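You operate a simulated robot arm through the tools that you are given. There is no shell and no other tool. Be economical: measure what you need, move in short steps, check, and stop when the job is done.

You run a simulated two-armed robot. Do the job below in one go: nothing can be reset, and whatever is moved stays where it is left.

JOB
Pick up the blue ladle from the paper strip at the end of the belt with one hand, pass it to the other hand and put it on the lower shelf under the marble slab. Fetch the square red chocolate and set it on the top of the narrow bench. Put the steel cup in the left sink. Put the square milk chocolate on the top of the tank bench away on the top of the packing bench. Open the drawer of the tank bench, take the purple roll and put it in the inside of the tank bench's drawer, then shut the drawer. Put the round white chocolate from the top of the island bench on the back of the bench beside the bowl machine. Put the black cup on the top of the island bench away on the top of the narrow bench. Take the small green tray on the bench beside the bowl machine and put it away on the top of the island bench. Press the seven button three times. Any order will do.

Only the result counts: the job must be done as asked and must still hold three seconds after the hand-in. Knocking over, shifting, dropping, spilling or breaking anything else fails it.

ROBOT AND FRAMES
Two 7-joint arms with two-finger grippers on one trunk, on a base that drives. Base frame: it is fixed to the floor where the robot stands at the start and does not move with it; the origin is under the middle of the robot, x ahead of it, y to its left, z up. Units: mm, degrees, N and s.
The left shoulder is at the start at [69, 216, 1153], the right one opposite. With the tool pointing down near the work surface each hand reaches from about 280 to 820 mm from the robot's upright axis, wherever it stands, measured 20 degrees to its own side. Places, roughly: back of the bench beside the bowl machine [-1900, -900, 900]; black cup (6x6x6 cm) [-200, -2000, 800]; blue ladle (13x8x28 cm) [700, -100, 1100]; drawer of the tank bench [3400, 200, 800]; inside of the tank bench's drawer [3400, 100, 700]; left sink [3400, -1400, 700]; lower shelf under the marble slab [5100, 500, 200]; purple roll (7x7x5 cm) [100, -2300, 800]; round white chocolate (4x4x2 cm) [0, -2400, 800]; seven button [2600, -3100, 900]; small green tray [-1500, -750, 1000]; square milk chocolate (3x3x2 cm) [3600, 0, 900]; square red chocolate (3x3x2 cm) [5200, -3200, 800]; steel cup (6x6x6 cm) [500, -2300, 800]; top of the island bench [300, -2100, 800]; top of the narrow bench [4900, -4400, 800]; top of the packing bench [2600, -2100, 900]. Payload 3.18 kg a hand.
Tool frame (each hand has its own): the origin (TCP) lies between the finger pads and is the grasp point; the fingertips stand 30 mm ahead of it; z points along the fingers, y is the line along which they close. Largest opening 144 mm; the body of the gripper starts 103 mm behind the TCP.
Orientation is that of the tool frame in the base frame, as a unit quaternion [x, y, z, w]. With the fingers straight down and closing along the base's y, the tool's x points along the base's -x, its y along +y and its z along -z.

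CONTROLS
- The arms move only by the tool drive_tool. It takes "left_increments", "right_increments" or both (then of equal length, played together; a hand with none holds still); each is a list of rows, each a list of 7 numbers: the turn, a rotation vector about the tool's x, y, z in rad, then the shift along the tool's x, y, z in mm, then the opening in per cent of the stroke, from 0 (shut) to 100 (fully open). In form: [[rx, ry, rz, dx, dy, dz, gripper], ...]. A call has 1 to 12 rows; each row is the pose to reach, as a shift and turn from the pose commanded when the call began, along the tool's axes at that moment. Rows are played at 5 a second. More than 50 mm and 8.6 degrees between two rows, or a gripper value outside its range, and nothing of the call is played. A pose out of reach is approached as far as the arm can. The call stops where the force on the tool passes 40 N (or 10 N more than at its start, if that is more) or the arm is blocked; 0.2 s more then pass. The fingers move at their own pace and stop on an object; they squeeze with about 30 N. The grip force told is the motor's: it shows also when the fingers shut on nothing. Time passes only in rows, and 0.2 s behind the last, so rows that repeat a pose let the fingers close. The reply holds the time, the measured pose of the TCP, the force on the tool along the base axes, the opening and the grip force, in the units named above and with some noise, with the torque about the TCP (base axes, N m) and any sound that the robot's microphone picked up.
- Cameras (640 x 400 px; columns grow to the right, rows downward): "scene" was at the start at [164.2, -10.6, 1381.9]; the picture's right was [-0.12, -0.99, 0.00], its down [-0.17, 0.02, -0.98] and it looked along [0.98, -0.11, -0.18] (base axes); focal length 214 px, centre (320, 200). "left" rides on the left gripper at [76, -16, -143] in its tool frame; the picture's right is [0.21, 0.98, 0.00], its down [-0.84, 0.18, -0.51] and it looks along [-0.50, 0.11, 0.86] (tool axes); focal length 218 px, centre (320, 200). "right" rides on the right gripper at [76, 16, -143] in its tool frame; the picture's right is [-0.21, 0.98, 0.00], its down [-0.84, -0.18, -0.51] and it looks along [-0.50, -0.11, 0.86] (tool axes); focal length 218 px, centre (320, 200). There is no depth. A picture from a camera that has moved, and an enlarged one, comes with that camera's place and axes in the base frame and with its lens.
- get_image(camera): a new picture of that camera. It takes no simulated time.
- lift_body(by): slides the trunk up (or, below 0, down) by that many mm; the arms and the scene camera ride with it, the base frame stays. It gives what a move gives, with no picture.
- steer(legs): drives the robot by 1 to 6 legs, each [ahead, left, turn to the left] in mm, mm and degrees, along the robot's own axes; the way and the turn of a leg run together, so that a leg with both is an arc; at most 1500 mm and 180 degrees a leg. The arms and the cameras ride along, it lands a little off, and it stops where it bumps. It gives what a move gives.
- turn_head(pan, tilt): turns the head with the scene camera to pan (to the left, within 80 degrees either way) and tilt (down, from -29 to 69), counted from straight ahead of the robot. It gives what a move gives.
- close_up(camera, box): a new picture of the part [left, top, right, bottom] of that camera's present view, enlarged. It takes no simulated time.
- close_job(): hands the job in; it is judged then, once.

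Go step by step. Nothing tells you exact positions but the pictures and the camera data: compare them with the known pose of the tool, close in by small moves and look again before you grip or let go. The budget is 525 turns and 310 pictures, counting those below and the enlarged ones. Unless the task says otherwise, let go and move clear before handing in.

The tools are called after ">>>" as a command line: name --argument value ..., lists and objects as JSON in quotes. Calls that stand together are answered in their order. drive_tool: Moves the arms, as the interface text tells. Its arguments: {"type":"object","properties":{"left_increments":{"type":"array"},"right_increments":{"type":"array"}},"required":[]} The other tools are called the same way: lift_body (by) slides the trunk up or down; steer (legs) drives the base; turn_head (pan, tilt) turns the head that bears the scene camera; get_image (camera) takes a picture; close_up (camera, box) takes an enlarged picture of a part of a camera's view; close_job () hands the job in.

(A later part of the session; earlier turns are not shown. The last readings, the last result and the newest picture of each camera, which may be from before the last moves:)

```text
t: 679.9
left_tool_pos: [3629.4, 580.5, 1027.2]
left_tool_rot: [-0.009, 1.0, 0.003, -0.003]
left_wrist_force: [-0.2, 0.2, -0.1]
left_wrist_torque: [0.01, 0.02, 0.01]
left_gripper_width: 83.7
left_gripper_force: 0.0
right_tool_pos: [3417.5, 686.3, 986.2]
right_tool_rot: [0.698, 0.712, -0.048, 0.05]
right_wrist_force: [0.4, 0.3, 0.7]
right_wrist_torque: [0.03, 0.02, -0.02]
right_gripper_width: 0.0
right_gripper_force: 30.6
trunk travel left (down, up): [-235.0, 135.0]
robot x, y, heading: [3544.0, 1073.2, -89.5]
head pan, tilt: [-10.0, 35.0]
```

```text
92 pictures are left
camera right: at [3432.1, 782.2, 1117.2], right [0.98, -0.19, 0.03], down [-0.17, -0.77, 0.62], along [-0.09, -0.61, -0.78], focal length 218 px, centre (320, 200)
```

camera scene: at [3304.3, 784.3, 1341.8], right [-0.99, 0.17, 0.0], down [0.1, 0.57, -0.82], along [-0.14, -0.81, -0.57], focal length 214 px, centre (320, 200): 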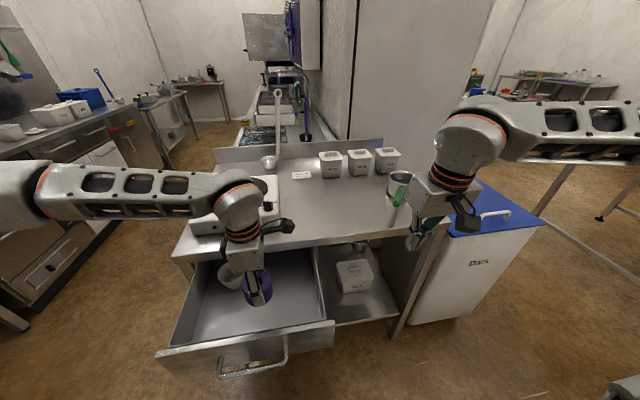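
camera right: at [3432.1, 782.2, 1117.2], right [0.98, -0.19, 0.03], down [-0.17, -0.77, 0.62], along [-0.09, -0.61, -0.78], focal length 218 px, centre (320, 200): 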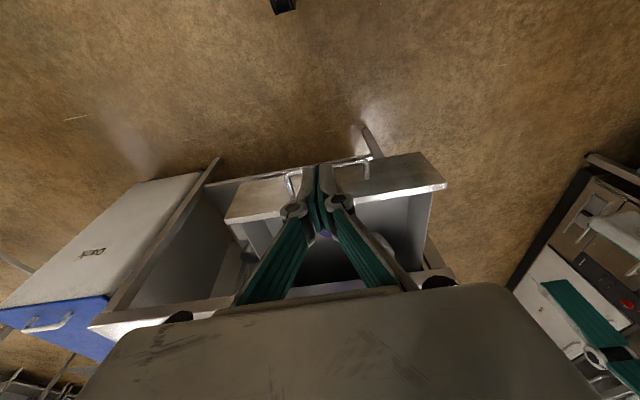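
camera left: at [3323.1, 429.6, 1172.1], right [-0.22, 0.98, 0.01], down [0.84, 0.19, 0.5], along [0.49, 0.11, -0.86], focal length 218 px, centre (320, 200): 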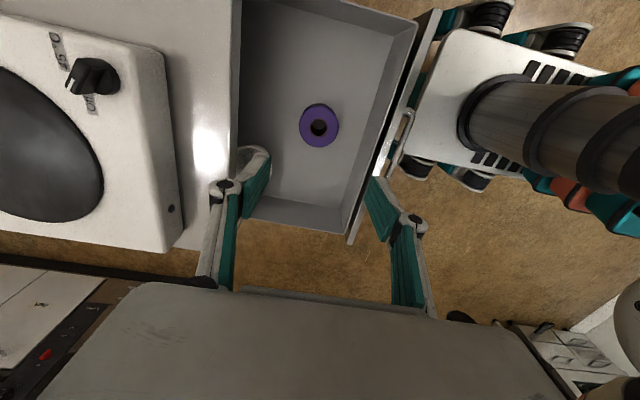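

>>> drive_tool --right_increments '[[0, 0, 0, 6, 0, 40, 0], [0, 0, 0, 11, 0, 80, 0], [0, 0, 0, 17, 0, 120, 0], [0, 0, 0, 22, 0, 160, 0], [0, 0, 0, 26, 0, 187, 0]]'

>>> close_up --camera "right" --box '[220, 90, 420, 230]'

>>> get_image --camera "scene"

```text
t: 681.0
left_tool_pos: [3629.6, 580.9, 1027.1]
left_tool_rot: [-0.01, 1.0, 0.003, -0.003]
left_wrist_force: [0.5, 0.1, -0.7]
left_wrist_torque: [0.03, -0.01, -0.04]
left_gripper_width: 83.7
left_gripper_force: 0.0
right_tool_pos: [3414.9, 686.8, 794.7]
right_tool_rot: [0.698, 0.713, -0.048, 0.052]
right_wrist_force: [-0.2, 0.4, 0.3]
right_wrist_torque: [0.03, 0.01, -0.01]
right_gripper_width: 0.2
right_gripper_force: 30.4
trunk travel left (down, up): [-235.0, 135.0]
robot x, y, heading: [3541.2, 1075.9, -89.4]
head pan, tilt: [-10.0, 35.0]
```

```text
2.86 times, centred on (320, 160) of right
camera zoom: at [3430.6, 782.3, 925.9], right [0.98, -0.19, 0.03], down [-0.17, -0.77, 0.62], along [-0.09, -0.61, -0.78], focal length 624 px, centre (320, 314)
```

zoom: 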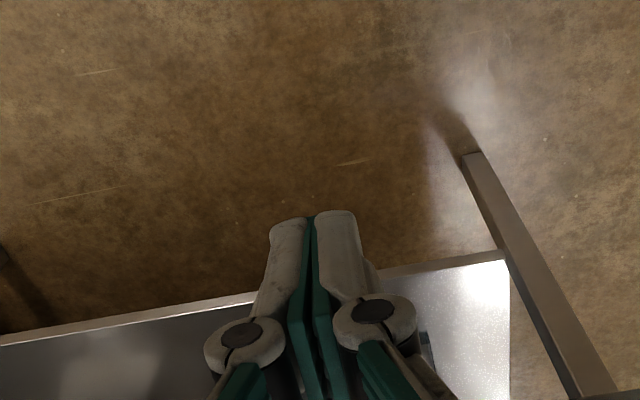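

```text
90 pictures are left
camera scene: at [3532.1, 917.8, 1341.9], right [-0.99, 0.16, 0.0], down [0.09, 0.57, -0.82], along [-0.13, -0.81, -0.57], focal length 214 px, centre (320, 200)
```

scene: 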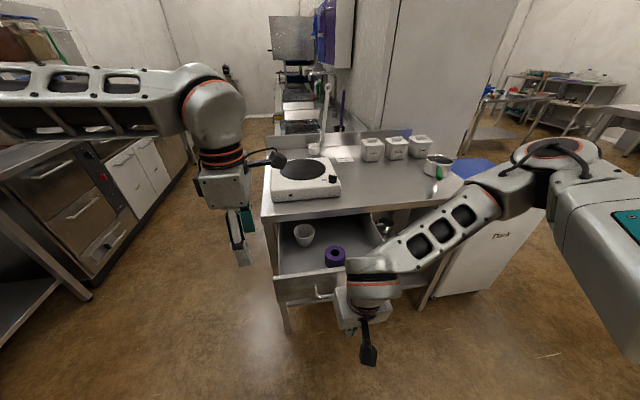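

Pushing the drawer shut in steps.

>>> drive_tool --right_increments '[[0, 0, 0, -25, 0, 3, 0], [0, 0, 0, -50, 0, 7, 0], [0, 0, 0, -70, 0, 10, 0], [0, 0, 0, -90, 0, 12, 0], [0, 0, 0, -110, 0, 15, 0], [0, 0, 0, -130, 0, 18, 0], [0, 0, 0, -150, 0, 21, 0], [0, 0, 0, -170, 0, 24, 0]]'

>>> get_image --camera "scene"

```text
t: 682.9
left_tool_pos: [3629.2, 580.7, 1027.8]
left_tool_rot: [-0.009, 1.0, 0.003, -0.003]
left_wrist_force: [0.0, 0.0, -0.1]
left_wrist_torque: [0.02, 0.03, 0.03]
left_gripper_width: 83.5
left_gripper_force: 0.0
right_tool_pos: [3420.4, 514.4, 796.5]
right_tool_rot: [0.697, 0.714, -0.049, 0.052]
right_wrist_force: [-0.4, 0.8, 0.3]
right_wrist_torque: [0.01, 0.04, 0.03]
right_gripper_width: 0.0
right_gripper_force: 30.9
trunk travel left (down, up): [-235.0, 135.0]
robot x, y, heading: [3543.6, 1071.1, -89.4]
head pan, tilt: [-10.0, 35.0]
```

```text
89 pictures are left
camera scene: at [3532.2, 917.6, 1341.8], right [-0.99, 0.16, 0.0], down [0.09, 0.57, -0.82], along [-0.13, -0.81, -0.57], focal length 214 px, centre (320, 200)
```

scene: 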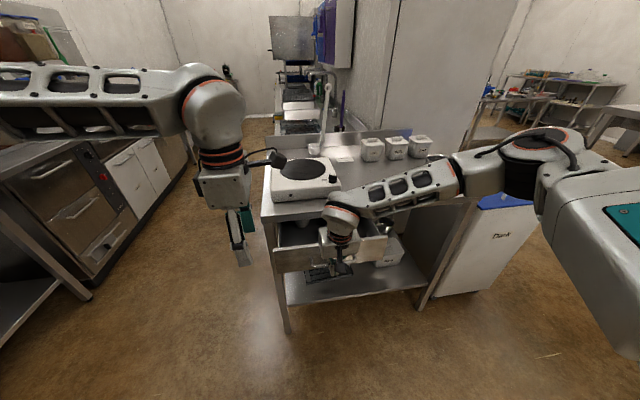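

>>> drive_tool --right_increments '[[0, 0, 0, -20, 0, 3, 0], [0, 0, 0, -40, 0, 6, 0], [0, 0, 0, -60, 0, 8, 0], [0, 0, 0, -80, 0, 11, 0], [0, 0, 0, -95, 0, 13, 0], [0, 0, 0, -108, 0, 15, 0], [0, 0, 0, -116, 0, 16, 0], [0, 0, 0, -124, 0, 17, 0], [0, 0, 0, -130, 0, 18, 0], [0, 0, 0, -136, 0, 19, 0]]'

>>> close_up --camera "scene" --box '[240, 160, 440, 310]'

>>> close_up --camera "right" --box '[220, 90, 420, 230]'

```text
t: 685.2
left_tool_pos: [3628.8, 581.0, 1028.3]
left_tool_rot: [-0.009, 1.0, 0.003, -0.003]
left_wrist_force: [-0.1, -0.4, -0.5]
left_wrist_torque: [0.06, 0.0, 0.02]
left_gripper_width: 83.3
left_gripper_force: 0.0
right_tool_pos: [3421.7, 386.2, 793.3]
right_tool_rot: [0.7, 0.712, -0.041, 0.043]
right_wrist_force: [-0.2, 10.6, 0.3]
right_wrist_torque: [0.05, 0.06, -0.04]
right_gripper_width: 0.0
right_gripper_force: 30.7
trunk travel left (down, up): [-235.0, 135.0]
robot x, y, heading: [3539.4, 1074.5, -89.4]
head pan, tilt: [-10.0, 35.0]
stopped in row 10 (right hand): the force on the tool passed its limit at 41 N (the readings are from after the stop); the commanded pose is now the measured one
```

```text
2.67 times, centred on (340, 235) of scene
camera zoom: at [3532.0, 918.3, 1341.7], right [-0.99, 0.16, 0.0], down [0.09, 0.57, -0.82], along [-0.13, -0.81, -0.57], focal length 572 px, centre (267, 107)
```

zoom: 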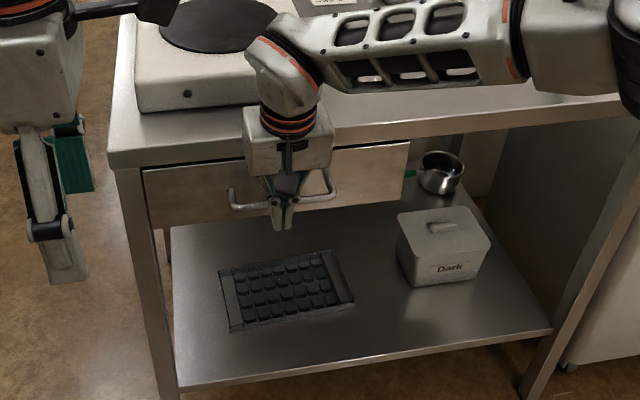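

```text
2.86 times, centred on (320, 160) of right
camera zoom: at [3438.0, 480.0, 925.7], right [0.98, -0.19, 0.03], down [-0.17, -0.78, 0.6], along [-0.09, -0.6, -0.8], focal length 624 px, centre (320, 314)
```

zoom: 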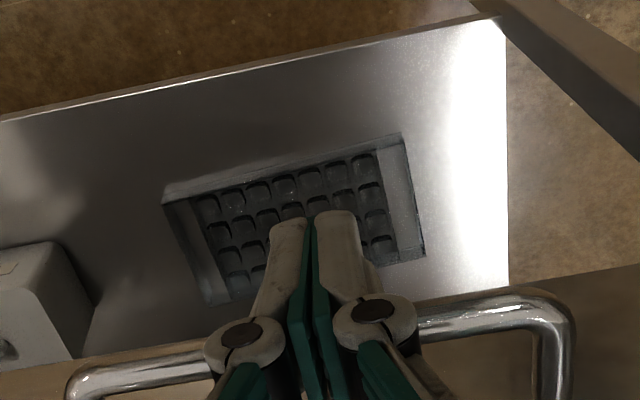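

The drawer is shut (pushed to its stop). Retreating and heading for the black cup on the island.

>>> drive_tool --right_increments '[[0, 0, 0, 30, 0, -4, 0], [0, 0, 0, 70, 0, -9, 0], [0, 0, 0, 100, 0, -30, 0], [0, 0, 0, 110, 0, -75, 0], [0, 0, 0, 115, 0, -120, 0], [0, 0, 0, 120, 0, -165, 0], [0, 0, 0, 125, 0, -210, 0], [0, 0.14, 0, 125, 0, -250, 0]]'

>>> get_image --camera "scene"

```text
t: 687.0
left_tool_pos: [3629.3, 580.5, 1027.3]
left_tool_rot: [-0.01, 1.0, 0.003, -0.004]
left_wrist_force: [-0.1, -0.2, -0.4]
left_wrist_torque: [0.05, 0.03, 0.04]
left_gripper_width: 83.7
left_gripper_force: 0.0
right_tool_pos: [3421.5, 543.3, 1025.0]
right_tool_rot: [0.701, 0.713, 0.006, -0.005]
right_wrist_force: [0.2, 0.0, -0.4]
right_wrist_torque: [-0.01, 0.01, 0.02]
right_gripper_width: 0.0
right_gripper_force: 31.0
trunk travel left (down, up): [-235.0, 135.0]
robot x, y, heading: [3546.6, 1073.0, -89.3]
head pan, tilt: [-10.0, 35.0]
```

```text
86 pictures are left
camera scene: at [3532.4, 918.3, 1341.8], right [-0.99, 0.16, 0.0], down [0.09, 0.57, -0.82], along [-0.13, -0.81, -0.57], focal length 214 px, centre (320, 200)
```

scene: 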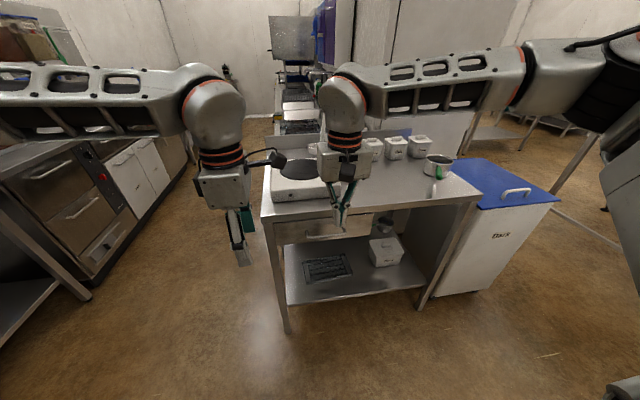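

>>> steer --legs '[[80, 0, -0.7], [0, -1400, 0], [0, -490, 0]]'

>>> steer --legs '[[900, 0, 0]]'

>>> turn_head --pan 0 --tilt 30

>>> get_image --camera "scene"

```text
t: 704.7
left_tool_pos: [1717.1, 495.9, 1027.4]
left_tool_rot: [-0.007, 1.0, 0.003, -0.003]
left_wrist_force: [-0.6, -0.1, 1.2]
left_wrist_torque: [0.02, 0.01, -0.01]
left_gripper_width: 83.5
left_gripper_force: 0.0
right_tool_pos: [1509.0, 457.4, 1026.0]
right_tool_rot: [0.703, 0.712, 0.006, -0.005]
right_wrist_force: [-0.6, 0.0, -0.7]
right_wrist_torque: [0.01, -0.01, -0.03]
right_gripper_width: 0.1
right_gripper_force: 30.6
trunk travel left (down, up): [-235.0, 135.0]
robot x, y, heading: [1634.3, 989.0, -89.7]
head pan, tilt: [-10.0, 35.0]
```

```text
t: 709.4
left_tool_pos: [1728.7, -377.9, 1027.2]
left_tool_rot: [-0.01, 1.0, 0.003, -0.004]
left_wrist_force: [0.6, 0.9, 0.2]
left_wrist_torque: [0.02, -0.03, 0.01]
left_gripper_width: 83.6
left_gripper_force: 0.1
right_tool_pos: [1521.2, -417.6, 1025.7]
right_tool_rot: [0.7, 0.714, 0.005, -0.004]
right_wrist_force: [-0.1, 0.4, -0.2]
right_wrist_torque: [0.01, 0.03, 0.02]
right_gripper_width: 0.0
right_gripper_force: 30.5
trunk travel left (down, up): [-235.0, 135.0]
robot x, y, heading: [1644.3, 115.5, -89.2]
head pan, tilt: [-10.0, 35.0]
```

```text
t: 710.1
left_tool_pos: [1728.3, -378.5, 1027.9]
left_tool_rot: [-0.01, 1.0, 0.002, -0.003]
left_wrist_force: [0.1, 0.9, -0.8]
left_wrist_torque: [0.0, 0.01, -0.01]
left_gripper_width: 83.9
left_gripper_force: 0.0
right_tool_pos: [1520.1, -418.5, 1026.5]
right_tool_rot: [0.7, 0.714, 0.006, -0.004]
right_wrist_force: [0.4, 0.2, 0.3]
right_wrist_torque: [0.0, 0.02, 0.0]
right_gripper_width: 0.0
right_gripper_force: 30.2
trunk travel left (down, up): [-235.0, 135.0]
robot x, y, heading: [1644.6, 111.6, -89.5]
head pan, tilt: [0.0, 30.0]
```

```text
85 pictures are left
camera scene: at [1646.1, -44.9, 1349.7], right [-1.0, -0.01, 0.0], down [-0.01, 0.5, -0.87], along [0.01, -0.87, -0.5], focal length 214 px, centre (320, 200)
```

scene: 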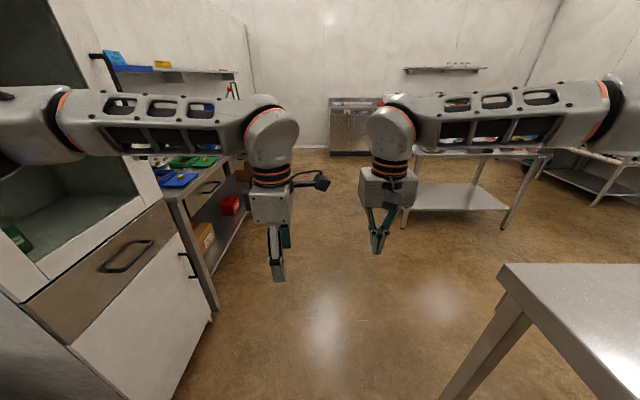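

>>> steer --legs '[[1150, 0, -0.5], [0, -1400, 0], [0, -250, 0]]'

>>> turn_head --pan 0 --tilt 40

>>> get_image --camera "scene"

```text
t: 730.1
left_tool_pos: [100.6, -1496.2, 1027.6]
left_tool_rot: [0.004, 1.0, 0.002, -0.004]
left_wrist_force: [-0.3, 0.4, 0.5]
left_wrist_torque: [0.01, -0.04, 0.0]
left_gripper_width: 83.2
left_gripper_force: 0.0
right_tool_pos: [-108.5, -1530.8, 1026.5]
right_tool_rot: [0.711, 0.704, 0.005, -0.004]
right_wrist_force: [0.4, 0.2, -0.6]
right_wrist_torque: [-0.03, -0.03, 0.01]
right_gripper_width: 0.0
right_gripper_force: 30.6
trunk travel left (down, up): [-235.0, 135.0]
robot x, y, heading: [31.6, -999.1, -90.8]
head pan, tilt: [0.0, 30.0]
```

```text
t: 730.8
left_tool_pos: [100.4, -1495.4, 1027.9]
left_tool_rot: [0.005, 1.0, 0.003, -0.003]
left_wrist_force: [0.1, 0.2, 0.4]
left_wrist_torque: [-0.01, 0.01, -0.03]
left_gripper_width: 83.3
left_gripper_force: 0.0
right_tool_pos: [-108.0, -1529.5, 1027.1]
right_tool_rot: [0.71, 0.705, 0.006, -0.005]
right_wrist_force: [0.0, -0.7, -0.1]
right_wrist_torque: [-0.02, 0.03, -0.02]
right_gripper_width: 0.2
right_gripper_force: 30.2
trunk travel left (down, up): [-235.0, 135.0]
robot x, y, heading: [28.9, -1001.5, -91.0]
head pan, tilt: [0.0, 40.0]
```

```text
84 pictures are left
camera scene: at [27.7, -1155.0, 1334.4], right [-1.0, 0.02, 0.0], down [0.01, 0.64, -0.77], along [-0.01, -0.77, -0.64], focal length 214 px, centre (320, 200)
```

scene: 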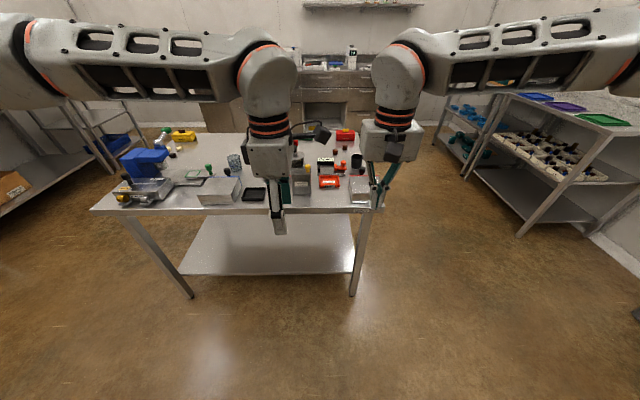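

Black cup is at about (-155,-2038). I'll raise both hands a bit, then move forward over the island's edge.

>>> drive_tool --left_increments '[[0, 0, 0, 0, 40, -30, 55], [0, 0, 0, 0, 80, -60, 55], [0, 0, 0, 0, 110, -90, 55]]' --right_increments '[[0, 0, 0, 0, 0, -20, 40], [0, 0, 0, 0, 0, -40, 70], [0, 0, 0, 0, 0, -60, 75]]'

>>> steer --legs '[[0, -45, 1], [385, 0, 0]]'

>>> get_image --camera "right"

>>> get_image --camera "scene"

```text
t: 731.6
left_tool_pos: [101.3, -1383.9, 1118.5]
left_tool_rot: [0.004, 1.0, 0.001, -0.004]
left_wrist_force: [0.2, 0.4, 0.1]
left_wrist_torque: [-0.08, 0.03, 0.05]
left_gripper_width: 79.3
left_gripper_force: 0.2
right_tool_pos: [-107.7, -1531.0, 1086.8]
right_tool_rot: [0.71, 0.704, 0.005, -0.004]
right_wrist_force: [0.2, 0.2, -0.1]
right_wrist_torque: [-0.04, 0.0, -0.01]
right_gripper_width: 108.2
right_gripper_force: 0.1
trunk travel left (down, up): [-235.0, 135.0]
robot x, y, heading: [28.8, -999.1, -91.0]
head pan, tilt: [0.0, 40.0]
```

```text
t: 734.8
left_tool_pos: [64.1, -1776.5, 1117.7]
left_tool_rot: [-0.003, 1.0, 0.002, -0.004]
left_wrist_force: [-0.6, -0.5, 0.2]
left_wrist_torque: [-0.01, -0.01, 0.02]
left_gripper_width: 79.5
left_gripper_force: 0.0
right_tool_pos: [-143.0, -1925.4, 1086.2]
right_tool_rot: [0.705, 0.709, 0.006, -0.004]
right_wrist_force: [0.3, -0.3, -0.2]
right_wrist_torque: [0.0, 0.0, -0.03]
right_gripper_width: 107.9
right_gripper_force: 0.1
trunk travel left (down, up): [-235.0, 135.0]
robot x, y, heading: [-14.6, -1386.1, -89.9]
head pan, tilt: [0.0, 40.0]
```

```text
83 pictures are left
camera right: at [-127.1, -1851.0, 1229.4], right [0.98, -0.2, 0.0], down [-0.17, -0.85, 0.5], along [-0.1, -0.49, -0.87], focal length 218 px, centre (320, 200)
```

right: 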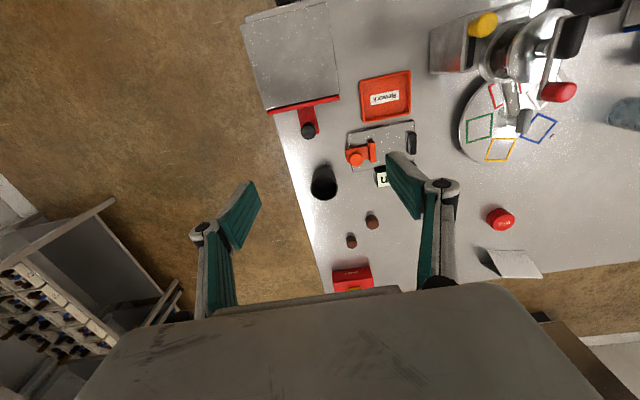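

```text
82 pictures are left
camera scene: at [-13.4, -1546.6, 1334.3], right [-1.0, 0.0, 0.0], down [0.0, 0.64, -0.77], along [0.0, -0.77, -0.64], focal length 214 px, centre (320, 200)
```

scene: 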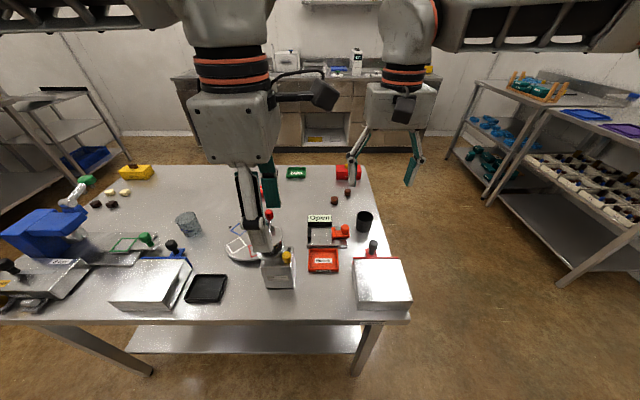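

>>> drive_tool --right_increments '[[0, 0, 0, -38, -4, 0, 65], [0, 0, 0, -76, -9, 15, 62], [0, 0, 0, -112, -13, 40, 62], [0, 0, 0, -112, -13, 85, 62], [0, 0, 0, -112, -13, 130, 62]]'

>>> get_image --camera "right"

```text
t: 736.0
left_tool_pos: [63.6, -1775.8, 1117.3]
left_tool_rot: [-0.004, 1.0, 0.002, -0.003]
left_wrist_force: [0.3, -0.2, 0.6]
left_wrist_torque: [0.06, 0.01, 0.01]
left_gripper_width: 79.1
left_gripper_force: 0.0
right_tool_pos: [-156.4, -2034.0, 954.7]
right_tool_rot: [0.705, 0.709, 0.005, -0.004]
right_wrist_force: [0.1, -0.5, -0.5]
right_wrist_torque: [0.01, 0.01, -0.02]
right_gripper_width: 89.5
right_gripper_force: 0.0
trunk travel left (down, up): [-235.0, 135.0]
robot x, y, heading: [-13.6, -1389.4, -90.1]
head pan, tilt: [0.0, 40.0]
```

```text
81 pictures are left
camera right: at [-138.8, -1960.5, 1098.4], right [0.98, -0.2, 0.0], down [-0.17, -0.85, 0.5], along [-0.1, -0.49, -0.87], focal length 218 px, centre (320, 200)
```

right: 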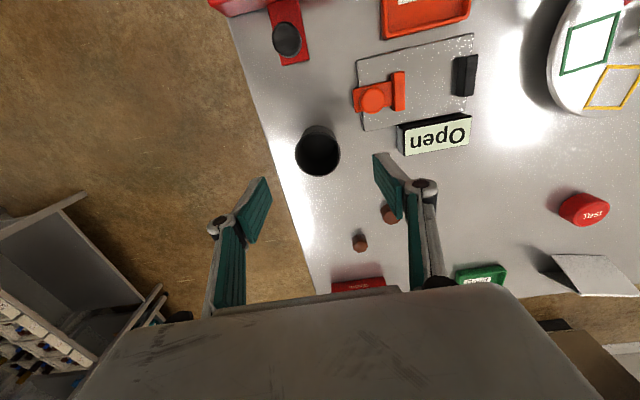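

>>> drive_tool --right_increments '[[0, 0, 0, -3, 0, 40, 62], [0, 0, 0, -3, 0, 80, 62], [0, 0, 0, -3, 0, 108, 62], [0, 0, 0, -3, 0, 116, 55], [0, 0, 0, -3, 0, 116, 45], [0, 0, 0, -3, 0, 116, 35], [0, 0, 0, -3, 0, 116, 25], [0, 0, 0, -3, 0, 116, 20], [0, 0, 0, -3, 0, 116, 20]]'

>>> get_image --camera "right"

```text
t: 738.0
left_tool_pos: [63.2, -1775.0, 1118.2]
left_tool_rot: [-0.004, 1.0, 0.002, -0.004]
left_wrist_force: [0.2, 0.4, 0.0]
left_wrist_torque: [-0.01, 0.0, 0.04]
left_gripper_width: 79.1
left_gripper_force: 0.0
right_tool_pos: [-154.3, -2036.5, 837.3]
right_tool_rot: [0.704, 0.71, 0.006, -0.004]
right_wrist_force: [-0.1, 0.6, -0.5]
right_wrist_torque: [0.03, 0.02, 0.01]
right_gripper_width: 49.5
right_gripper_force: 29.8
trunk travel left (down, up): [-235.0, 135.0]
robot x, y, heading: [-17.9, -1388.5, -89.9]
head pan, tilt: [0.0, 40.0]
```

```text
80 pictures are left
camera right: at [-137.5, -1962.5, 980.5], right [0.98, -0.2, 0.0], down [-0.17, -0.85, 0.5], along [-0.1, -0.49, -0.87], focal length 218 px, centre (320, 200)
```

right: 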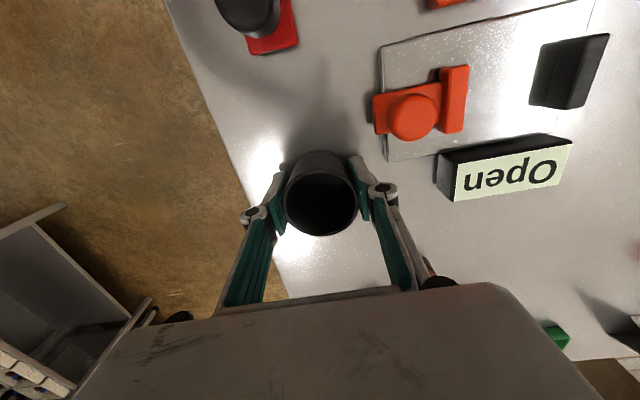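

Black cup gripped (49.5 mm). Lifting and retracting, then driving off.

>>> drive_tool --right_increments '[[0, 0, 0, 0, 0, -5, 20], [0, 0, 0, 0, 0, -15, 20], [0, 0, 0, 0, 0, -35, 20], [0, 0, 0, 0, 0, -70, 20], [0, 0, 0, 0, 0, -110, 20], [0, 0, 0, 0, 0, -150, 20], [0, 0, 0, 30, 0, -190, 20], [0, 0, 0, 70, 0, -220, 20], [0, 0, 0, 110, 0, -235, 20]]'

>>> steer --legs '[[-390, 0, 0], [0, 1400, 0], [0, 260, 0]]'

>>> get_image --camera "scene"

```text
t: 740.0
left_tool_pos: [62.4, -1774.0, 1118.2]
left_tool_rot: [-0.004, 1.0, 0.002, -0.004]
left_wrist_force: [-0.2, -0.1, 0.3]
left_wrist_torque: [0.0, -0.01, 0.03]
left_gripper_width: 78.9
left_gripper_force: 0.0
right_tool_pos: [-159.8, -1927.6, 1075.1]
right_tool_rot: [0.705, 0.709, 0.005, -0.004]
right_wrist_force: [0.4, 0.5, 0.5]
right_wrist_torque: [-0.07, 0.0, -0.01]
right_gripper_width: 49.5
right_gripper_force: 30.4
trunk travel left (down, up): [-235.0, 135.0]
robot x, y, heading: [-17.3, -1393.3, -89.8]
head pan, tilt: [0.0, 40.0]
```

```text
t: 757.3
left_tool_pos: [1749.6, -1400.4, 1118.0]
left_tool_rot: [0.01, 1.0, 0.002, -0.003]
left_wrist_force: [-0.2, 0.1, -0.4]
left_wrist_torque: [0.0, 0.01, 0.02]
left_gripper_width: 79.0
left_gripper_force: 0.1
right_tool_pos: [1522.6, -1548.4, 1074.9]
right_tool_rot: [0.713, 0.701, 0.006, -0.004]
right_wrist_force: [-0.1, -1.0, -0.7]
right_wrist_torque: [0.03, 0.01, 0.01]
right_gripper_width: 48.8
right_gripper_force: 29.8
trunk travel left (down, up): [-235.0, 135.0]
robot x, y, heading: [1680.2, -1013.7, -91.4]
head pan, tilt: [0.0, 40.0]
```

```text
79 pictures are left
camera scene: at [1678.2, -1169.0, 1334.4], right [-1.0, 0.02, 0.0], down [0.02, 0.64, -0.77], along [-0.02, -0.77, -0.64], focal length 214 px, centre (320, 200)
```

scene: 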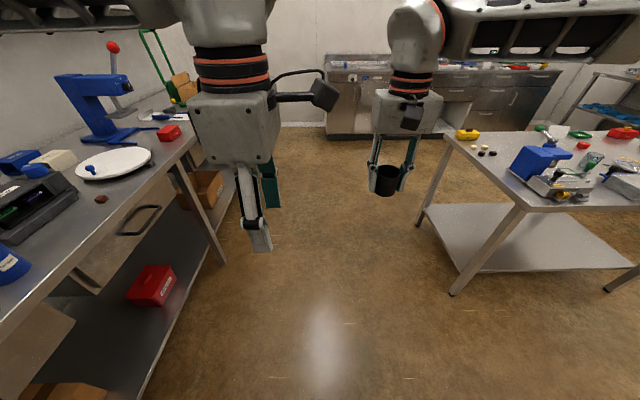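

The milk chocolate is still well placed. Reversing up the aisle.

>>> steer --legs '[[0, -35, 1.4], [-1100, 0, 0], [-850, 0, 0]]'

```text
t: 767.6
left_tool_pos: [1707.9, 543.8, 1117.8]
left_tool_rot: [-0.012, 1.0, 0.003, -0.003]
left_wrist_force: [0.7, 0.7, 0.0]
left_wrist_torque: [-0.02, -0.01, 0.0]
left_gripper_width: 79.2
left_gripper_force: 0.1
right_tool_pos: [1487.1, 386.1, 1075.5]
right_tool_rot: [0.697, 0.717, 0.006, -0.003]
right_wrist_force: [0.5, -1.4, 0.0]
right_wrist_torque: [-0.06, 0.03, -0.01]
right_gripper_width: 48.1
right_gripper_force: 29.9
trunk travel left (down, up): [-235.0, 135.0]
robot x, y, heading: [1622.5, 922.9, -89.0]
head pan, tilt: [0.0, 40.0]
```

>>> steer --legs '[[0, 1400, -0.6], [0, 1280, 0]]'

>>> turn_head --pan 0 --tilt 25

>>> get_image --camera "scene"

```text
t: 791.2
left_tool_pos: [4402.1, 564.4, 1117.9]
left_tool_rot: [-0.011, 1.0, 0.003, -0.004]
left_wrist_force: [-0.1, 0.1, 0.5]
left_wrist_torque: [-0.02, 0.01, 0.01]
left_gripper_width: 79.3
left_gripper_force: 0.0
right_tool_pos: [4180.4, 406.6, 1074.5]
right_tool_rot: [0.7, 0.714, 0.005, -0.004]
right_wrist_force: [-0.7, -0.3, -0.9]
right_wrist_torque: [0.05, 0.0, 0.03]
right_gripper_width: 46.2
right_gripper_force: 30.0
trunk travel left (down, up): [-235.0, 135.0]
robot x, y, heading: [4317.5, 948.5, -89.3]
head pan, tilt: [0.0, 40.0]
```

```text
t: 792.0
left_tool_pos: [4402.0, 562.7, 1118.4]
left_tool_rot: [-0.011, 1.0, 0.002, -0.003]
left_wrist_force: [0.2, -0.4, -0.4]
left_wrist_torque: [-0.03, 0.0, 0.02]
left_gripper_width: 79.3
left_gripper_force: 0.0
right_tool_pos: [4181.0, 406.0, 1074.0]
right_tool_rot: [0.699, 0.715, 0.005, -0.004]
right_wrist_force: [0.0, 0.1, 0.1]
right_wrist_torque: [0.04, 0.0, -0.03]
right_gripper_width: 46.2
right_gripper_force: 29.9
trunk travel left (down, up): [-235.0, 135.0]
robot x, y, heading: [4314.9, 948.4, -89.3]
head pan, tilt: [0.0, 25.0]
```

```text
78 pictures are left
camera scene: at [4321.9, 784.0, 1357.6], right [-1.0, -0.01, 0.0], down [-0.01, 0.42, -0.91], along [0.01, -0.91, -0.42], focal length 214 px, centre (320, 200)
```

scene: 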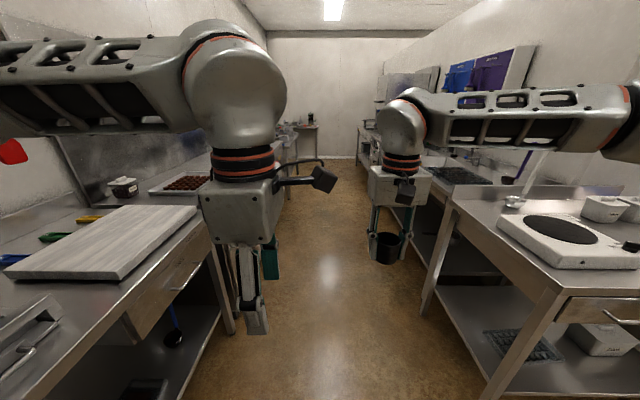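

The ladle is still standing under the slab. Driving down the aisle to the narrow bench.

>>> steer --legs '[[1450, 0, -0.7], [1450, 0, 0]]'

>>> steer --legs '[[1400, 0, 0]]'

>>> turn_head --pan 15 --tilt 30

>>> get_image --camera "scene"

```text
t: 806.1
left_tool_pos: [4445.7, -2355.4, 1117.8]
left_tool_rot: [-0.01, 1.0, 0.003, -0.003]
left_wrist_force: [0.1, -0.3, -0.2]
left_wrist_torque: [-0.02, 0.02, 0.05]
left_gripper_width: 79.1
left_gripper_force: 0.0
right_tool_pos: [4224.5, -2511.8, 1073.9]
right_tool_rot: [0.699, 0.715, 0.006, -0.004]
right_wrist_force: [-0.2, -0.2, -0.5]
right_wrist_torque: [0.03, -0.01, 0.02]
right_gripper_width: 46.4
right_gripper_force: 29.8
trunk travel left (down, up): [-235.0, 135.0]
robot x, y, heading: [4365.6, -1968.9, -89.4]
head pan, tilt: [0.0, 25.0]
```

```text
t: 813.2
left_tool_pos: [4450.5, -3780.1, 1118.4]
left_tool_rot: [-0.004, 1.0, 0.004, -0.003]
left_wrist_force: [0.5, -0.7, -0.5]
left_wrist_torque: [0.01, 0.02, 0.0]
left_gripper_width: 79.3
left_gripper_force: 0.0
right_tool_pos: [4228.6, -3935.1, 1074.6]
right_tool_rot: [0.704, 0.71, 0.006, -0.004]
right_wrist_force: [0.7, 0.3, 0.7]
right_wrist_torque: [0.03, -0.02, -0.01]
right_gripper_width: 46.3
right_gripper_force: 29.7
trunk travel left (down, up): [-235.0, 135.0]
robot x, y, heading: [4370.4, -3392.8, -90.0]
head pan, tilt: [0.0, 25.0]
```

```text
t: 814.0
left_tool_pos: [4449.8, -3779.9, 1117.5]
left_tool_rot: [-0.004, 1.0, 0.003, -0.003]
left_wrist_force: [-0.2, -0.2, -0.6]
left_wrist_torque: [0.02, 0.03, 0.0]
left_gripper_width: 78.8
left_gripper_force: 0.0
right_tool_pos: [4227.4, -3933.8, 1073.8]
right_tool_rot: [0.705, 0.709, 0.006, -0.004]
right_wrist_force: [-0.3, 0.2, -0.6]
right_wrist_torque: [0.02, 0.01, -0.03]
right_gripper_width: 46.4
right_gripper_force: 29.9
trunk travel left (down, up): [-235.0, 135.0]
robot x, y, heading: [4371.0, -3396.8, -90.0]
head pan, tilt: [15.0, 30.0]
```

```text
77 pictures are left
camera scene: at [4396.5, -3553.1, 1349.8], right [-0.97, -0.26, 0.0], down [-0.13, 0.48, -0.87], along [0.22, -0.84, -0.5], focal length 214 px, centre (320, 200)
```

scene: 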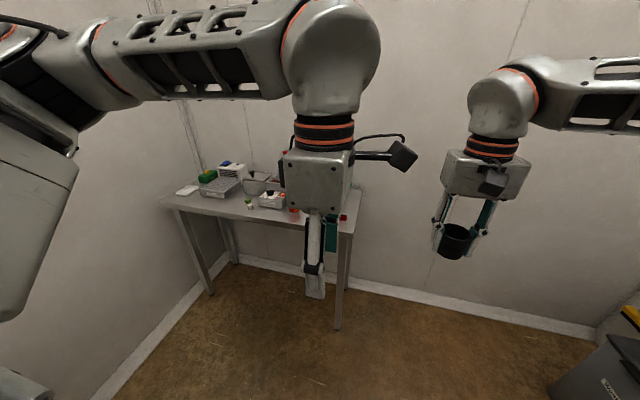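

>>> steer --legs '[[300, 0, 0], [0, 370, 0]]'

>>> turn_head --pan 0 --tilt 40

>>> get_image --camera "scene"

```text
t: 819.5
left_tool_pos: [4834.2, -4081.2, 1118.5]
left_tool_rot: [-0.009, 1.0, 0.003, -0.003]
left_wrist_force: [0.7, 0.2, 0.1]
left_wrist_torque: [-0.02, -0.01, 0.03]
left_gripper_width: 79.1
left_gripper_force: 0.0
right_tool_pos: [4613.2, -4236.6, 1075.4]
right_tool_rot: [0.7, 0.714, 0.005, -0.005]
right_wrist_force: [0.2, -0.1, -0.1]
right_wrist_torque: [0.0, 0.01, 0.0]
right_gripper_width: 46.5
right_gripper_force: 30.1
trunk travel left (down, up): [-235.0, 135.0]
robot x, y, heading: [4752.8, -3697.1, -89.4]
head pan, tilt: [15.0, 30.0]
```

```text
t: 820.3
left_tool_pos: [4834.8, -4082.8, 1117.4]
left_tool_rot: [-0.01, 1.0, 0.002, -0.004]
left_wrist_force: [-0.9, 0.0, -0.8]
left_wrist_torque: [0.01, 0.02, -0.01]
left_gripper_width: 79.2
left_gripper_force: 0.0
right_tool_pos: [4613.0, -4238.3, 1075.3]
right_tool_rot: [0.7, 0.714, 0.006, -0.005]
right_wrist_force: [-0.1, -0.7, -0.4]
right_wrist_torque: [0.04, -0.01, -0.05]
right_gripper_width: 46.3
right_gripper_force: 29.3
trunk travel left (down, up): [-235.0, 135.0]
robot x, y, heading: [4750.1, -3696.3, -89.4]
head pan, tilt: [0.0, 40.0]
```

```text
76 pictures are left
camera scene: at [4755.0, -3853.1, 1334.4], right [-1.0, -0.01, 0.0], down [-0.01, 0.64, -0.77], along [0.01, -0.77, -0.64], focal length 214 px, centre (320, 200)
```

scene: 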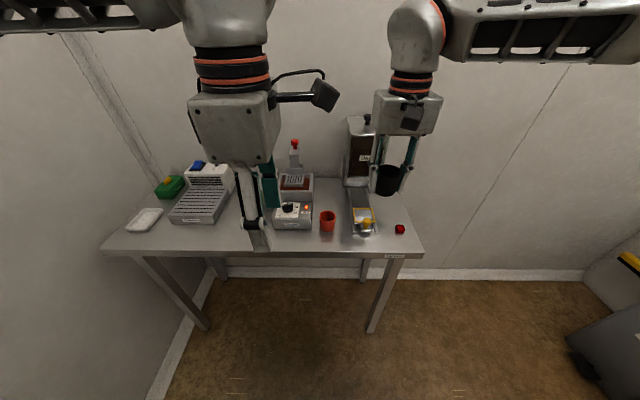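

The red chocolate sits fine. For the black cup I'll use the strip in front of the melter, at about (4840,-4290). Moving the left hand out of the way first.

>>> drive_tool --left_increments '[[0, 0, 0, -30, 20, 0, 55], [0, 0, 0, -60, 40, 0, 55], [0, 0, 0, -90, 55, 0, 55], [0, 0, 0, -120, 70, 0, 55]]'

>>> drive_tool --right_increments '[[0, 0, 0, 0, 35, 0, 20], [0, 0, 0, 0, 75, 0, 20], [0, 0, 0, 0, 115, 0, 20], [0, 0, 0, -10, 155, 0, 20], [0, 0, 0, -25, 195, 0, 20], [0, 0, 0, -48, 225, 10, 20]]'

>>> get_image --camera "right"

>>> get_image --camera "scene"

```text
t: 821.3
left_tool_pos: [4952.6, -4008.8, 1116.3]
left_tool_rot: [-0.009, 1.0, 0.002, -0.004]
left_wrist_force: [-0.2, -0.5, -1.0]
left_wrist_torque: [-0.01, 0.03, -0.02]
left_gripper_width: 79.1
left_gripper_force: 0.1
right_tool_pos: [4614.1, -4237.5, 1075.4]
right_tool_rot: [0.7, 0.714, 0.005, -0.005]
right_wrist_force: [0.3, -0.6, -1.1]
right_wrist_torque: [-0.03, 0.02, -0.01]
right_gripper_width: 46.4
right_gripper_force: 30.2
trunk travel left (down, up): [-235.0, 135.0]
robot x, y, heading: [4752.5, -3697.5, -89.2]
head pan, tilt: [0.0, 40.0]
```

```text
t: 822.7
left_tool_pos: [4951.4, -4011.8, 1116.0]
left_tool_rot: [-0.009, 1.0, 0.003, -0.004]
left_wrist_force: [-0.3, -0.3, 0.3]
left_wrist_torque: [0.03, -0.07, -0.04]
left_gripper_width: 79.5
left_gripper_force: 0.1
right_tool_pos: [4829.4, -4292.7, 1075.2]
right_tool_rot: [0.708, 0.706, 0.015, 0.006]
right_wrist_force: [-0.1, 0.4, -0.5]
right_wrist_torque: [0.01, -0.02, 0.0]
right_gripper_width: 46.3
right_gripper_force: 30.0
trunk travel left (down, up): [-235.0, 135.0]
robot x, y, heading: [4750.9, -3696.9, -89.7]
head pan, tilt: [0.0, 40.0]
```

```text
75 pictures are left
camera right: at [4841.6, -4219.0, 1219.8], right [0.98, -0.21, 0.03], down [-0.2, -0.85, 0.49], along [-0.08, -0.49, -0.87], focal length 218 px, centre (320, 200)
```

right: 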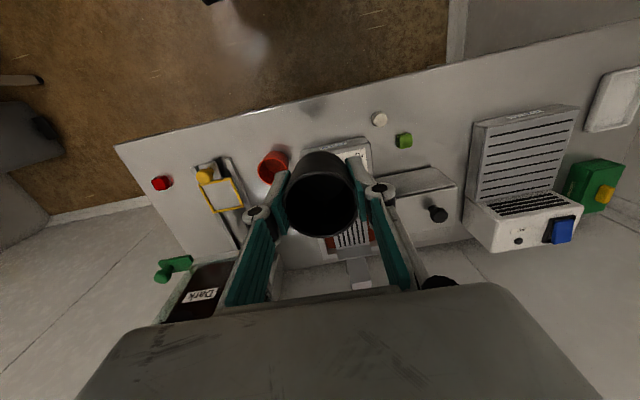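

```text
74 pictures are left
camera scene: at [4754.6, -3853.9, 1334.2], right [-1.0, -0.01, 0.0], down [-0.01, 0.64, -0.77], along [0.01, -0.77, -0.64], focal length 214 px, centre (320, 200)
```

scene: 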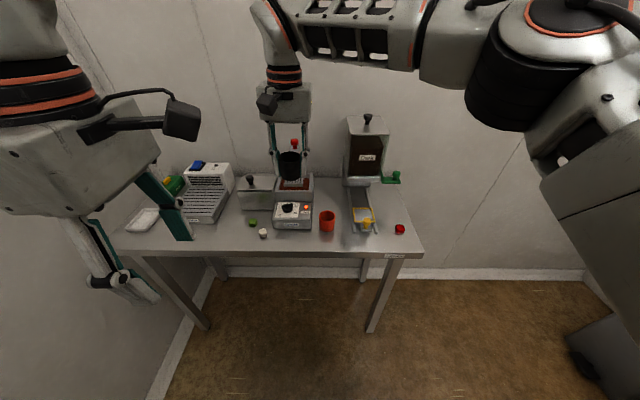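

The strip between the bench edge and the melter is right below the cup. Straightening slightly and lowering.

>>> drive_tool --right_increments '[[0.03, -0.013, -0.003, 3, 10, 40, 20], [0.03, -0.013, -0.003, 3, 10, 80, 20], [0.03, -0.013, -0.003, 3, 10, 120, 20], [0.03, -0.013, -0.003, 3, 10, 160, 20], [0.03, -0.013, -0.003, 3, 10, 195, 20], [0.03, -0.013, -0.003, 3, 10, 215, 20]]'

>>> get_image --camera "right"

>>> close_up --camera "scene" --box '[220, 130, 360, 270]'

```text
t: 824.1
left_tool_pos: [4951.6, -4010.4, 1116.0]
left_tool_rot: [-0.01, 1.0, 0.003, -0.004]
left_wrist_force: [0.5, 0.1, 0.4]
left_wrist_torque: [0.01, -0.02, 0.01]
left_gripper_width: 79.4
left_gripper_force: 0.2
right_tool_pos: [4847.9, -4272.2, 847.2]
right_tool_rot: [0.698, 0.716, -0.01, -0.011]
right_wrist_force: [0.0, -0.1, 0.2]
right_wrist_torque: [0.0, 0.0, -0.02]
right_gripper_width: 46.5
right_gripper_force: 30.1
trunk travel left (down, up): [-235.0, 135.0]
robot x, y, heading: [4750.9, -3698.2, -89.3]
head pan, tilt: [0.0, 40.0]
```

```text
73 pictures are left
camera right: at [4867.9, -4195.7, 990.2], right [0.98, -0.19, -0.03], down [-0.15, -0.85, 0.51], along [-0.12, -0.5, -0.86], focal length 218 px, centre (320, 200)
```

right: 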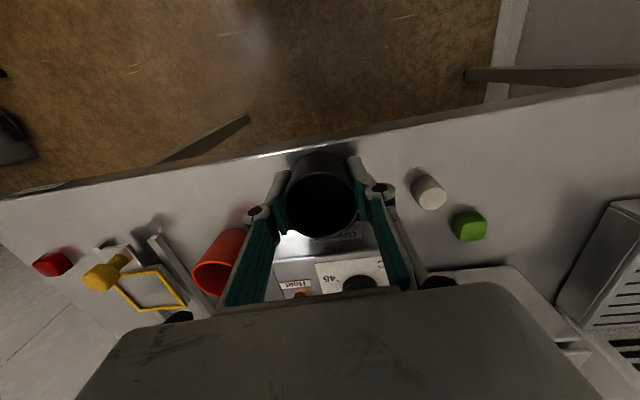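

```text
2.86 times, centred on (290, 200) of scene
camera zoom: at [4755.0, -3853.3, 1334.3], right [-1.0, -0.01, 0.0], down [-0.01, 0.64, -0.77], along [0.01, -0.77, -0.64], focal length 613 px, centre (406, 200)
```

zoom: 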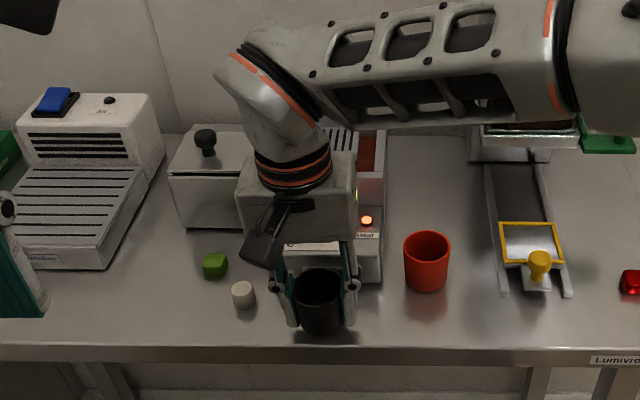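

Cup is close to the edge; shifting it 17 mm back from the edge before setting down.

>>> drive_tool --right_increments '[[0, 0, 0, -8, -2, -6, 20], [-0.01, 0.01, 0, -17, -4, -8, 20]]'

>>> get_image --camera "right"

```text
t: 824.7
left_tool_pos: [4950.9, -4010.5, 1115.7]
left_tool_rot: [-0.01, 1.0, 0.003, -0.005]
left_wrist_force: [0.1, 0.2, 0.1]
left_wrist_torque: [-0.03, -0.03, -0.01]
left_gripper_width: 79.4
left_gripper_force: 0.1
right_tool_pos: [4843.3, -4290.0, 855.7]
right_tool_rot: [0.699, 0.715, -0.003, -0.01]
right_wrist_force: [0.4, 0.1, -0.7]
right_wrist_torque: [-0.01, 0.03, -0.01]
right_gripper_width: 46.1
right_gripper_force: 30.1
trunk travel left (down, up): [-235.0, 135.0]
robot x, y, heading: [4753.1, -3702.1, -89.0]
head pan, tilt: [0.0, 40.0]
```

```text
71 pictures are left
camera right: at [4862.4, -4216.0, 1000.1], right [0.98, -0.19, -0.02], down [-0.15, -0.85, 0.5], along [-0.11, -0.49, -0.86], focal length 218 px, centre (320, 200)
```

right: 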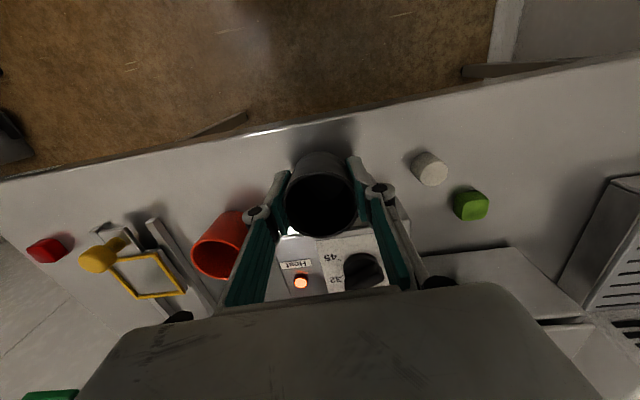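

>>> drive_tool --right_increments '[[0, 0, 0, 0, 0, 6, 20], [0, 0, 0, 0, 0, 10, 20], [0, 0, 0, 0, 0, 14, 20], [0, 0, 0, 0, 0, 18, 20], [0, 0, 0, 0, 0, 22, 20], [0, 0, 0, 0, 0, 26, 20]]'

>>> close_up --camera "scene" --box '[220, 170, 360, 270]'

```text
t: 826.1
left_tool_pos: [4951.9, -4008.2, 1116.6]
left_tool_rot: [-0.01, 1.0, 0.001, -0.003]
left_wrist_force: [0.6, 0.3, -0.2]
left_wrist_torque: [0.02, 0.0, 0.0]
left_gripper_width: 79.3
left_gripper_force: 0.1
right_tool_pos: [4845.3, -4291.4, 835.3]
right_tool_rot: [0.7, 0.714, -0.004, -0.007]
right_wrist_force: [-4.3, 0.4, 19.1]
right_wrist_torque: [0.1, -0.14, 0.06]
right_gripper_width: 46.2
right_gripper_force: 30.3
trunk travel left (down, up): [-235.0, 135.0]
robot x, y, heading: [4749.9, -3698.0, -89.3]
head pan, tilt: [0.0, 40.0]
```

```text
4.00 times, centred on (290, 220) of scene
camera zoom: at [4754.5, -3851.3, 1335.1], right [-1.0, -0.01, 0.0], down [-0.01, 0.64, -0.77], along [0.01, -0.77, -0.64], focal length 858 px, centre (440, 120)
```

zoom: 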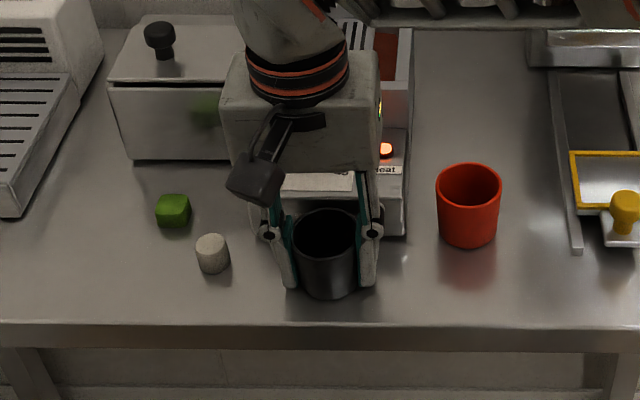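

Contact. Relieving the load, opening slightly and rising straight up.

>>> drive_tool --right_increments '[[0, 0, 0, 0, 0, -2, 20], [0, 0, 0, 0, 0, -2, 40], [0, 0, 0, 0, 0, -2, 46], [0, 0, 0, 0, 0, -2, 46], [0, 0, 0, 0, 0, -15, 46], [0, 0, 0, 0, 0, -45, 46], [0, 0, 0, 0, 0, -90, 46], [0, 0, 0, 0, 0, -135, 46], [0, 0, 0, 0, 0, -180, 46], [0, 0, 0, 20, 0, -220, 46]]'

>>> get_image --camera "right"

>>> close_up --camera "scene" --box '[220, 170, 440, 290]'

```text
t: 828.3
left_tool_pos: [4952.1, -4009.9, 1115.5]
left_tool_rot: [-0.01, 1.0, 0.003, -0.003]
left_wrist_force: [0.5, 0.0, 1.5]
left_wrist_torque: [-0.01, -0.02, -0.03]
left_gripper_width: 79.1
left_gripper_force: 0.0
right_tool_pos: [4830.3, -4261.6, 933.8]
right_tool_rot: [0.704, 0.703, 0.054, -0.086]
right_wrist_force: [-0.3, 0.3, 0.1]
right_wrist_torque: [-0.03, 0.02, -0.03]
right_gripper_width: 66.4
right_gripper_force: 0.1
trunk travel left (down, up): [-235.0, 135.0]
robot x, y, heading: [4749.7, -3698.6, -89.3]
head pan, tilt: [0.0, 40.0]
stopped in row 10 (right hand): the arm was blocked; the commanded pose is now the measured one
```

```text
69 pictures are left
camera right: at [4854.6, -4214.9, 1086.9], right [0.98, -0.2, -0.08], down [-0.16, -0.93, 0.34], along [-0.15, -0.32, -0.94], focal length 218 px, centre (320, 200)
```

right: 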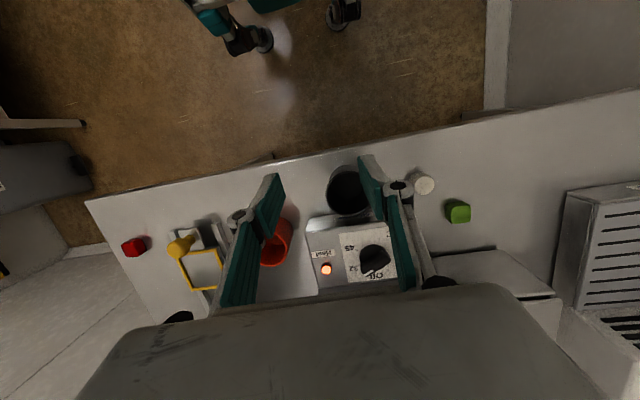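

```text
2.91 times, centred on (330, 230) of scene
camera zoom: at [4754.9, -3853.3, 1334.3], right [-1.0, -0.01, 0.0], down [-0.01, 0.64, -0.77], along [0.01, -0.77, -0.64], focal length 624 px, centre (291, 113)
```

zoom: 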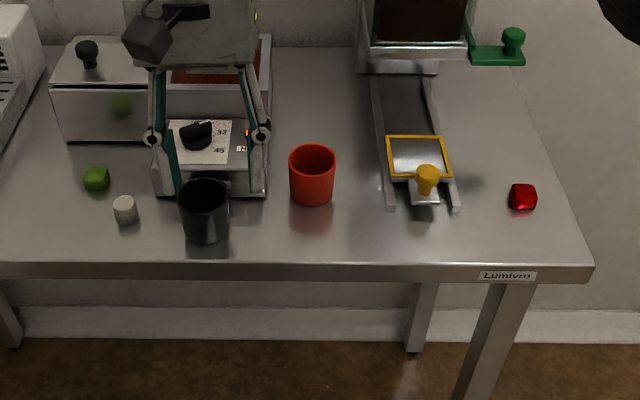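

The black cup stands fine, but the arm got blocked (crossed posture). I'll draw the hand back toward the robot and to the right.

>>> drive_tool --right_increments '[[0, 0, 0, 26, -3, -2, 46], [0, 0, 0, 52, -6, -5, 46], [0, 0, 0, 78, -20, -8, 46], [0, 0, 0, 103, -50, -12, 46], [0, 0, 0, 110, -90, -20, 46], [0, 0, 0, 115, -130, -30, 46]]'

>>> get_image --camera "scene"

```text
t: 829.7
left_tool_pos: [4950.1, -4010.4, 1116.7]
left_tool_rot: [-0.009, 1.0, 0.002, -0.003]
left_wrist_force: [-0.8, 1.0, -0.4]
left_wrist_torque: [-0.01, -0.03, -0.03]
left_gripper_width: 79.2
left_gripper_force: 0.0
right_tool_pos: [4707.8, -4151.4, 996.2]
right_tool_rot: [0.702, 0.706, 0.054, -0.083]
right_wrist_force: [0.1, 0.4, -0.1]
right_wrist_torque: [-0.02, -0.05, 0.0]
right_gripper_width: 66.4
right_gripper_force: 0.1
trunk travel left (down, up): [-235.0, 135.0]
robot x, y, heading: [4747.0, -3698.6, -89.1]
head pan, tilt: [0.0, 40.0]
```

```text
67 pictures are left
camera scene: at [4753.6, -3852.6, 1334.5], right [-1.0, -0.01, 0.0], down [-0.01, 0.64, -0.77], along [0.01, -0.77, -0.64], focal length 214 px, centre (320, 200)
```

scene: 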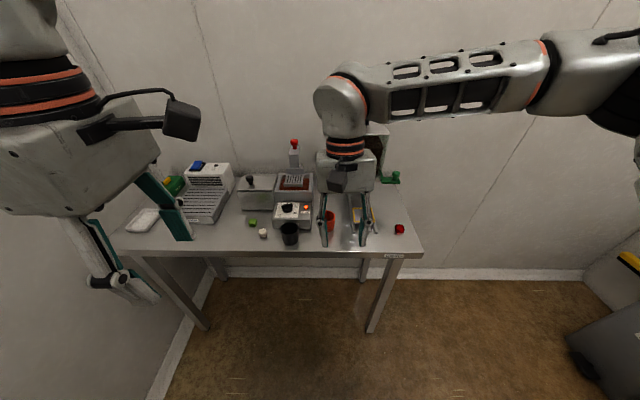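

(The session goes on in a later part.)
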